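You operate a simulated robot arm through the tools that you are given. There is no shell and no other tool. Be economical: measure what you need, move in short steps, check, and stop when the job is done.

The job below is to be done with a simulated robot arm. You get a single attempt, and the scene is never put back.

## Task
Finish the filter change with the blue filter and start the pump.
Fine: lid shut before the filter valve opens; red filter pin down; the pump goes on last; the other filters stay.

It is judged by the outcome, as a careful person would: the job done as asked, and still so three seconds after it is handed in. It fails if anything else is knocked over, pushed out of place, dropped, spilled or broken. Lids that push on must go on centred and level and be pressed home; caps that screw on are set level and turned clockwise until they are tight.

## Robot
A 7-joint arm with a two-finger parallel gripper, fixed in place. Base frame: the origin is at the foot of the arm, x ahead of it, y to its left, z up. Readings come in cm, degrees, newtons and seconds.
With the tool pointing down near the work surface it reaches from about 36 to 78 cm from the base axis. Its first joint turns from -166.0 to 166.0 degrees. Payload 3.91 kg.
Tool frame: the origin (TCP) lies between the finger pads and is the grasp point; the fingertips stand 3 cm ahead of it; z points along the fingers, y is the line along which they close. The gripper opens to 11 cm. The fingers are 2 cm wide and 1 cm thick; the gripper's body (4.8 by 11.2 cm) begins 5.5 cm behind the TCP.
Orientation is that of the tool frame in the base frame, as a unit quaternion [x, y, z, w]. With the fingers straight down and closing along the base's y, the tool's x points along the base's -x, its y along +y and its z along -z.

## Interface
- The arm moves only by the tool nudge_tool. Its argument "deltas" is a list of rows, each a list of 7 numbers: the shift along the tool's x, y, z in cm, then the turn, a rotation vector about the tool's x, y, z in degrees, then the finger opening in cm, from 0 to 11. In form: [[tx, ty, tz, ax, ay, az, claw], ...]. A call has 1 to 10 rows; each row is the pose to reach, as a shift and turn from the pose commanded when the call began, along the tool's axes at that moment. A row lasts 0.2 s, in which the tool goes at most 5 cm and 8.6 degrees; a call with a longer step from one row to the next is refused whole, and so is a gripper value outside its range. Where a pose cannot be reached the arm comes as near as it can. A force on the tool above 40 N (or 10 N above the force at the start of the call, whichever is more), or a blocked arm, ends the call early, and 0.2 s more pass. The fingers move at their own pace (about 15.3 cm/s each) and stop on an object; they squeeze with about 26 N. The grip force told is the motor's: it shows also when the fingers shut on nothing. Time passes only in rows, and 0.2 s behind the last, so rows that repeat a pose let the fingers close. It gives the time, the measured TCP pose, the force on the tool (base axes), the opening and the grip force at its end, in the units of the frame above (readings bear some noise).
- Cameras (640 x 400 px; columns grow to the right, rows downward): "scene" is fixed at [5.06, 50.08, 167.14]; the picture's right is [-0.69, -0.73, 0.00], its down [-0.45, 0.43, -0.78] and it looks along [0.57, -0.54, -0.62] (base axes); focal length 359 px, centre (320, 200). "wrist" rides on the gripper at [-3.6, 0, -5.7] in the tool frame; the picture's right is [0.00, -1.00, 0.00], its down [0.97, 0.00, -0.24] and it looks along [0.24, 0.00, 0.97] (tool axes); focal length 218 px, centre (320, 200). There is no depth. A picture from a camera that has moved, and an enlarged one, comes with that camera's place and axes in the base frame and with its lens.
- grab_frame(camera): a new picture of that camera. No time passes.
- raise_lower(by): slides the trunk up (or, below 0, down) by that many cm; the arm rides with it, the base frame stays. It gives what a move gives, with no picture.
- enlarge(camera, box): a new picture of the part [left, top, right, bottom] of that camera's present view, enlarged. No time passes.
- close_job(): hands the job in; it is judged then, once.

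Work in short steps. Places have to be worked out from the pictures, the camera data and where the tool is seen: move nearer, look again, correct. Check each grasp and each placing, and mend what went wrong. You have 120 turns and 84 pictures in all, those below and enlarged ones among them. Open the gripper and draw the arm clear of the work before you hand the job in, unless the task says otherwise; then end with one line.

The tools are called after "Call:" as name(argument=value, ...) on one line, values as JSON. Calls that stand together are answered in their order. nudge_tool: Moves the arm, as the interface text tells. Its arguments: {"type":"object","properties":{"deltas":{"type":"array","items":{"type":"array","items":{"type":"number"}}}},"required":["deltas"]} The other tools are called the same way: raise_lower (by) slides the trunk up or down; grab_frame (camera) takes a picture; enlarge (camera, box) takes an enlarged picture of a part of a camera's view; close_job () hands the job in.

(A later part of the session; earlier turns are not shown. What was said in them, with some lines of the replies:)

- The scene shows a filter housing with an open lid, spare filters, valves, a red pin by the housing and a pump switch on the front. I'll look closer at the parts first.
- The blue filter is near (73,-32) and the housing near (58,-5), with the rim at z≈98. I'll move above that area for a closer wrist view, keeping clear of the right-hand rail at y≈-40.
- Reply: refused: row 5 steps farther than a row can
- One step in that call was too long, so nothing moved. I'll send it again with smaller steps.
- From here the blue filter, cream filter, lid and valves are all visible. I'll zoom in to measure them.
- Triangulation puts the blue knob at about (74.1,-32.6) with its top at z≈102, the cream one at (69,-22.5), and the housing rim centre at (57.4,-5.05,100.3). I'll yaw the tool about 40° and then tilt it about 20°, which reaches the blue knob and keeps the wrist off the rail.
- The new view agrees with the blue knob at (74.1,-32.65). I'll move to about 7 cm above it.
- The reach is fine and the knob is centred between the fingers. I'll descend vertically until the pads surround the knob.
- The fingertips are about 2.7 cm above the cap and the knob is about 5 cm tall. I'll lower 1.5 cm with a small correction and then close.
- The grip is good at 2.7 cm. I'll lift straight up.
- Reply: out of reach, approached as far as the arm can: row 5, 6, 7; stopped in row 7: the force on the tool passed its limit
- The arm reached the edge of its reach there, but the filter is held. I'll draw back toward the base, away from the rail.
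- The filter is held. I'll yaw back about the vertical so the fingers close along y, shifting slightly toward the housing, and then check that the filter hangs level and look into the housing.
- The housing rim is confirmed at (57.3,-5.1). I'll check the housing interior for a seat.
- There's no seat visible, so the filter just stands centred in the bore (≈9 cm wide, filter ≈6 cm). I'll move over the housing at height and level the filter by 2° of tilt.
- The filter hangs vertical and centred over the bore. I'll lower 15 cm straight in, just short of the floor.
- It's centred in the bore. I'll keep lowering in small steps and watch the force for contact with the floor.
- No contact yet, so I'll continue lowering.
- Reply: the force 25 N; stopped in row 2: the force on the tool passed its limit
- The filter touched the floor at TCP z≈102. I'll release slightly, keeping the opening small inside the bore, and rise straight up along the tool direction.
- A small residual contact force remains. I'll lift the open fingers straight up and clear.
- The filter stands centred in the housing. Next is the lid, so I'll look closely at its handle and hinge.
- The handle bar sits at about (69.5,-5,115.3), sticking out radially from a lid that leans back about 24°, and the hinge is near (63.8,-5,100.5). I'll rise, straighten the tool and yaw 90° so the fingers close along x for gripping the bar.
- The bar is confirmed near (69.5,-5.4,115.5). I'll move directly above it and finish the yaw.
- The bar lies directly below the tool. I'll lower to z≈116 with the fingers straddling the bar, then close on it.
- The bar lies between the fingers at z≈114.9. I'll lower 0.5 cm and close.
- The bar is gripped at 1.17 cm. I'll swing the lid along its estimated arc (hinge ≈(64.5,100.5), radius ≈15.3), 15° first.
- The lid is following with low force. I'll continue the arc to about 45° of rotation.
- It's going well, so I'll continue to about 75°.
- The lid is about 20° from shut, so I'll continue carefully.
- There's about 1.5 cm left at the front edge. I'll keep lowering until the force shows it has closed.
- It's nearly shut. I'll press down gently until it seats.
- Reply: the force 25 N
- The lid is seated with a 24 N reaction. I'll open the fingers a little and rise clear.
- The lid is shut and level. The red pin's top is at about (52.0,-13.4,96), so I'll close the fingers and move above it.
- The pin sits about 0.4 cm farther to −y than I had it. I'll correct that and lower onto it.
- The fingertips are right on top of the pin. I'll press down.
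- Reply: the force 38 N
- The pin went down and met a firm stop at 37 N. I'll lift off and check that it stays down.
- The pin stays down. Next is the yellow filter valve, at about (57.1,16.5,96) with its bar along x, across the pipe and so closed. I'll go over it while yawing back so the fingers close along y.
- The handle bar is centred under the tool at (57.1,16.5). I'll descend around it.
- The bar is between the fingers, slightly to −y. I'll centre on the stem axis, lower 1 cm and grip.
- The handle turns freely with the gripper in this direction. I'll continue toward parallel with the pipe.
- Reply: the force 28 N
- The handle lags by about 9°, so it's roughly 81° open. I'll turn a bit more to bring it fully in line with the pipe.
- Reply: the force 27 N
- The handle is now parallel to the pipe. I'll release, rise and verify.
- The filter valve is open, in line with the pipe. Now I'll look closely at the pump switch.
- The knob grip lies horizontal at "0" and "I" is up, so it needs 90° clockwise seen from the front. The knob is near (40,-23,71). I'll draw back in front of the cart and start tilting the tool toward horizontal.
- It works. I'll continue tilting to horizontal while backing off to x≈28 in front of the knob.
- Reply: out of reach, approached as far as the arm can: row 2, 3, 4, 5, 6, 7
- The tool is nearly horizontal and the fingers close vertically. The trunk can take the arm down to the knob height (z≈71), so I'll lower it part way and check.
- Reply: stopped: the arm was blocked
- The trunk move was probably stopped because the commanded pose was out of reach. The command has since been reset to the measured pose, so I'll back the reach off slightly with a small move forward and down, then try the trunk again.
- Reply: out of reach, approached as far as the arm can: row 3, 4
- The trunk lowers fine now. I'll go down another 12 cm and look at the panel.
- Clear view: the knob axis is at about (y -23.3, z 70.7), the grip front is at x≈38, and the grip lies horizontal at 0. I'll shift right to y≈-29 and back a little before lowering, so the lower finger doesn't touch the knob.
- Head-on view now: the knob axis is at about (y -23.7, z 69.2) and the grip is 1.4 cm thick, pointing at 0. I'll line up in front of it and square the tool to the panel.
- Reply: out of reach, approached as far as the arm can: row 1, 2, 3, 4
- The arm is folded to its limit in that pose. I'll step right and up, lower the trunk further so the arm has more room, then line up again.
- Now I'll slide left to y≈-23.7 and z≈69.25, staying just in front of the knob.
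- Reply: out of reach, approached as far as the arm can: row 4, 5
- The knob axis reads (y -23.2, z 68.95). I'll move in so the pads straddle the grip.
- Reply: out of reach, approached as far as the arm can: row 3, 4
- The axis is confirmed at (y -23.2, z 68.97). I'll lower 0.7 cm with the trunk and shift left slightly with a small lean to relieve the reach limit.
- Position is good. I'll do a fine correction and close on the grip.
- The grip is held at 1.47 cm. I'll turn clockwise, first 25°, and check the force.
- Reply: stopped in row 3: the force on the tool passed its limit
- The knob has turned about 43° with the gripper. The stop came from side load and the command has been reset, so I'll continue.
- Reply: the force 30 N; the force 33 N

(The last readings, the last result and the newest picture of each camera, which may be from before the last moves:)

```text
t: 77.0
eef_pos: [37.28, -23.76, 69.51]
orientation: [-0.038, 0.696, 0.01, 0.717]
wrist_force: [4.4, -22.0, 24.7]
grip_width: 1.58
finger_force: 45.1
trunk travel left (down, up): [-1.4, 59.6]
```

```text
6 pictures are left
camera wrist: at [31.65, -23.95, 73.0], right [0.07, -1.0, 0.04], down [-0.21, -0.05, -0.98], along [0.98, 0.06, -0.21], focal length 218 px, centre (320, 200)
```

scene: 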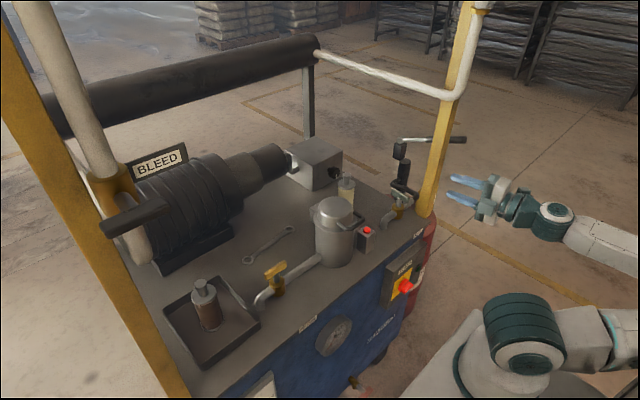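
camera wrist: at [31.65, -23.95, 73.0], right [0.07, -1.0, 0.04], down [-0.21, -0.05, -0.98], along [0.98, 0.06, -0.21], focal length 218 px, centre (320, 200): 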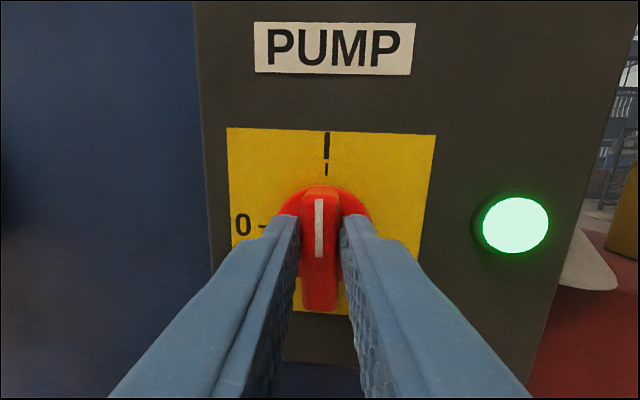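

The green lamp is lit, so the pump is on, and the pointer is within a couple of degrees of I. I'll finish the last few degrees while easing the side load, then open.

Call:
nudge_tool(deltas=[[-0.1, -0.1, 0, 0, 0, 2, 0.6], [-0.2, -0.2, 0, 0, 0, 4, 0.6], [-0.2, -0.2, 0, 0, 0, 4, 3], [-0.2, -0.2, 0, 0, 0, 4, 4], [-0.2, -0.2, 0, 0, 0, 4, 4]])

Call:
grab_frame(camera="wrist")

```text
t: 78.2
eef_pos: [37.39, -23.34, 69.68]
orientation: [-0.02, 0.7, 0.038, 0.713]
wrist_force: [0.7, -0.5, -0.5]
grip_width: 4.0
finger_force: 0.0
trunk travel left (down, up): [-1.4, 59.6]
```

```text
5 pictures are left
camera wrist: at [31.78, -23.99, 73.04], right [0.08, -1.0, -0.03], down [-0.22, 0.01, -0.97], along [0.97, 0.08, -0.22], focal length 218 px, centre (320, 200)
```

wrist: 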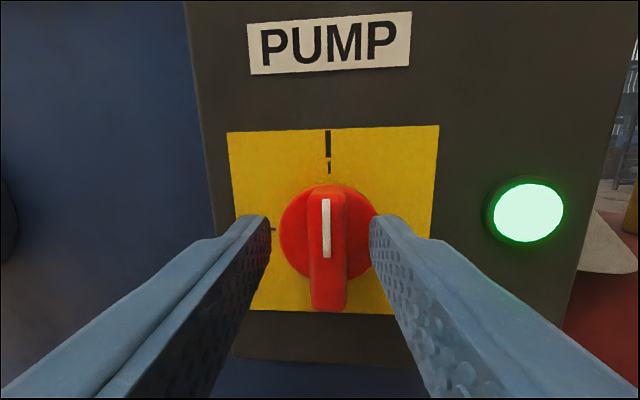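

The knob points at I, the lamp is lit and the fingers are free. I'll raise with the trunk straight up, since the vertical grip slides out between the open fingers.

Call:
nudge_tool(deltas=[[0, 0, -0.3, 0, 0, 0, 4], [0, 0, -0.6, 0, 0, 0, 4]])

Call:
raise_lower(by=30)

Call:
grab_frame(camera="scene")

```text
t: 78.8
eef_pos: [36.9, -23.51, 69.44]
orientation: [-0.019, 0.7, 0.038, 0.713]
wrist_force: [1.3, 0.2, -0.4]
grip_width: 3.99
finger_force: 0.1
trunk travel left (down, up): [-1.4, 59.6]
```

```text
t: 81.8
eef_pos: [36.88, -23.38, 99.48]
orientation: [-0.019, 0.7, 0.038, 0.713]
wrist_force: [0.7, -0.8, -1.1]
grip_width: 4.02
finger_force: 0.0
trunk travel left (down, up): [-31.4, 29.6]
```

```text
4 pictures are left
```

scene: 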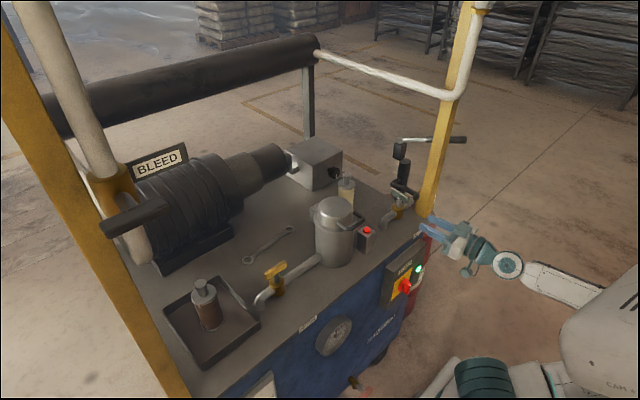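

The arm is clear. I'll do a final check of the lid, pin, valve and pump.

Call:
enlarge(camera="scene", box=[240, 170, 440, 320])

```text
2.67 times, centred on (340, 245) of scene
camera zoom: at [5.06, 50.08, 167.14], right [-0.69, -0.73, 0.0], down [-0.45, 0.43, -0.78], along [0.57, -0.54, -0.62], focal length 957 px, centre (267, 80)
```

zoom: 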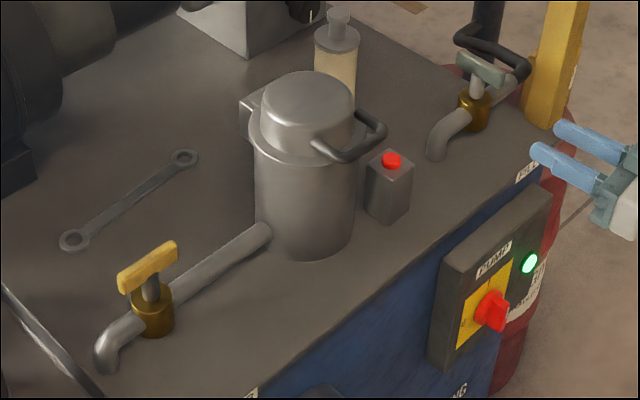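

The lid is shut, the pin is down, the filter valve is open, the pump lamp is lit and the other filters are where they were. I'll open the gripper fully and hand in.

Call:
nudge_tool(deltas=[[0, 0, 0, 0, 0, 0, 8], [0, 0, 0, 0, 0, 0, 10]])

Call:
close_job()

```text
t: 82.4
eef_pos: [36.85, -23.35, 99.56]
orientation: [-0.019, 0.7, 0.038, 0.713]
wrist_force: [0.4, -0.1, -0.8]
grip_width: 10.01
finger_force: 0.0
trunk travel left (down, up): [-31.4, 29.6]
```

```text
The job is handed in.
```

The filter change is finished and handed in: the blue filter is in the housing, the lid was shut and the red pin pressed down before I opened the filter valve, the pump went on last with its lamp lit, and the other filters were left in place.
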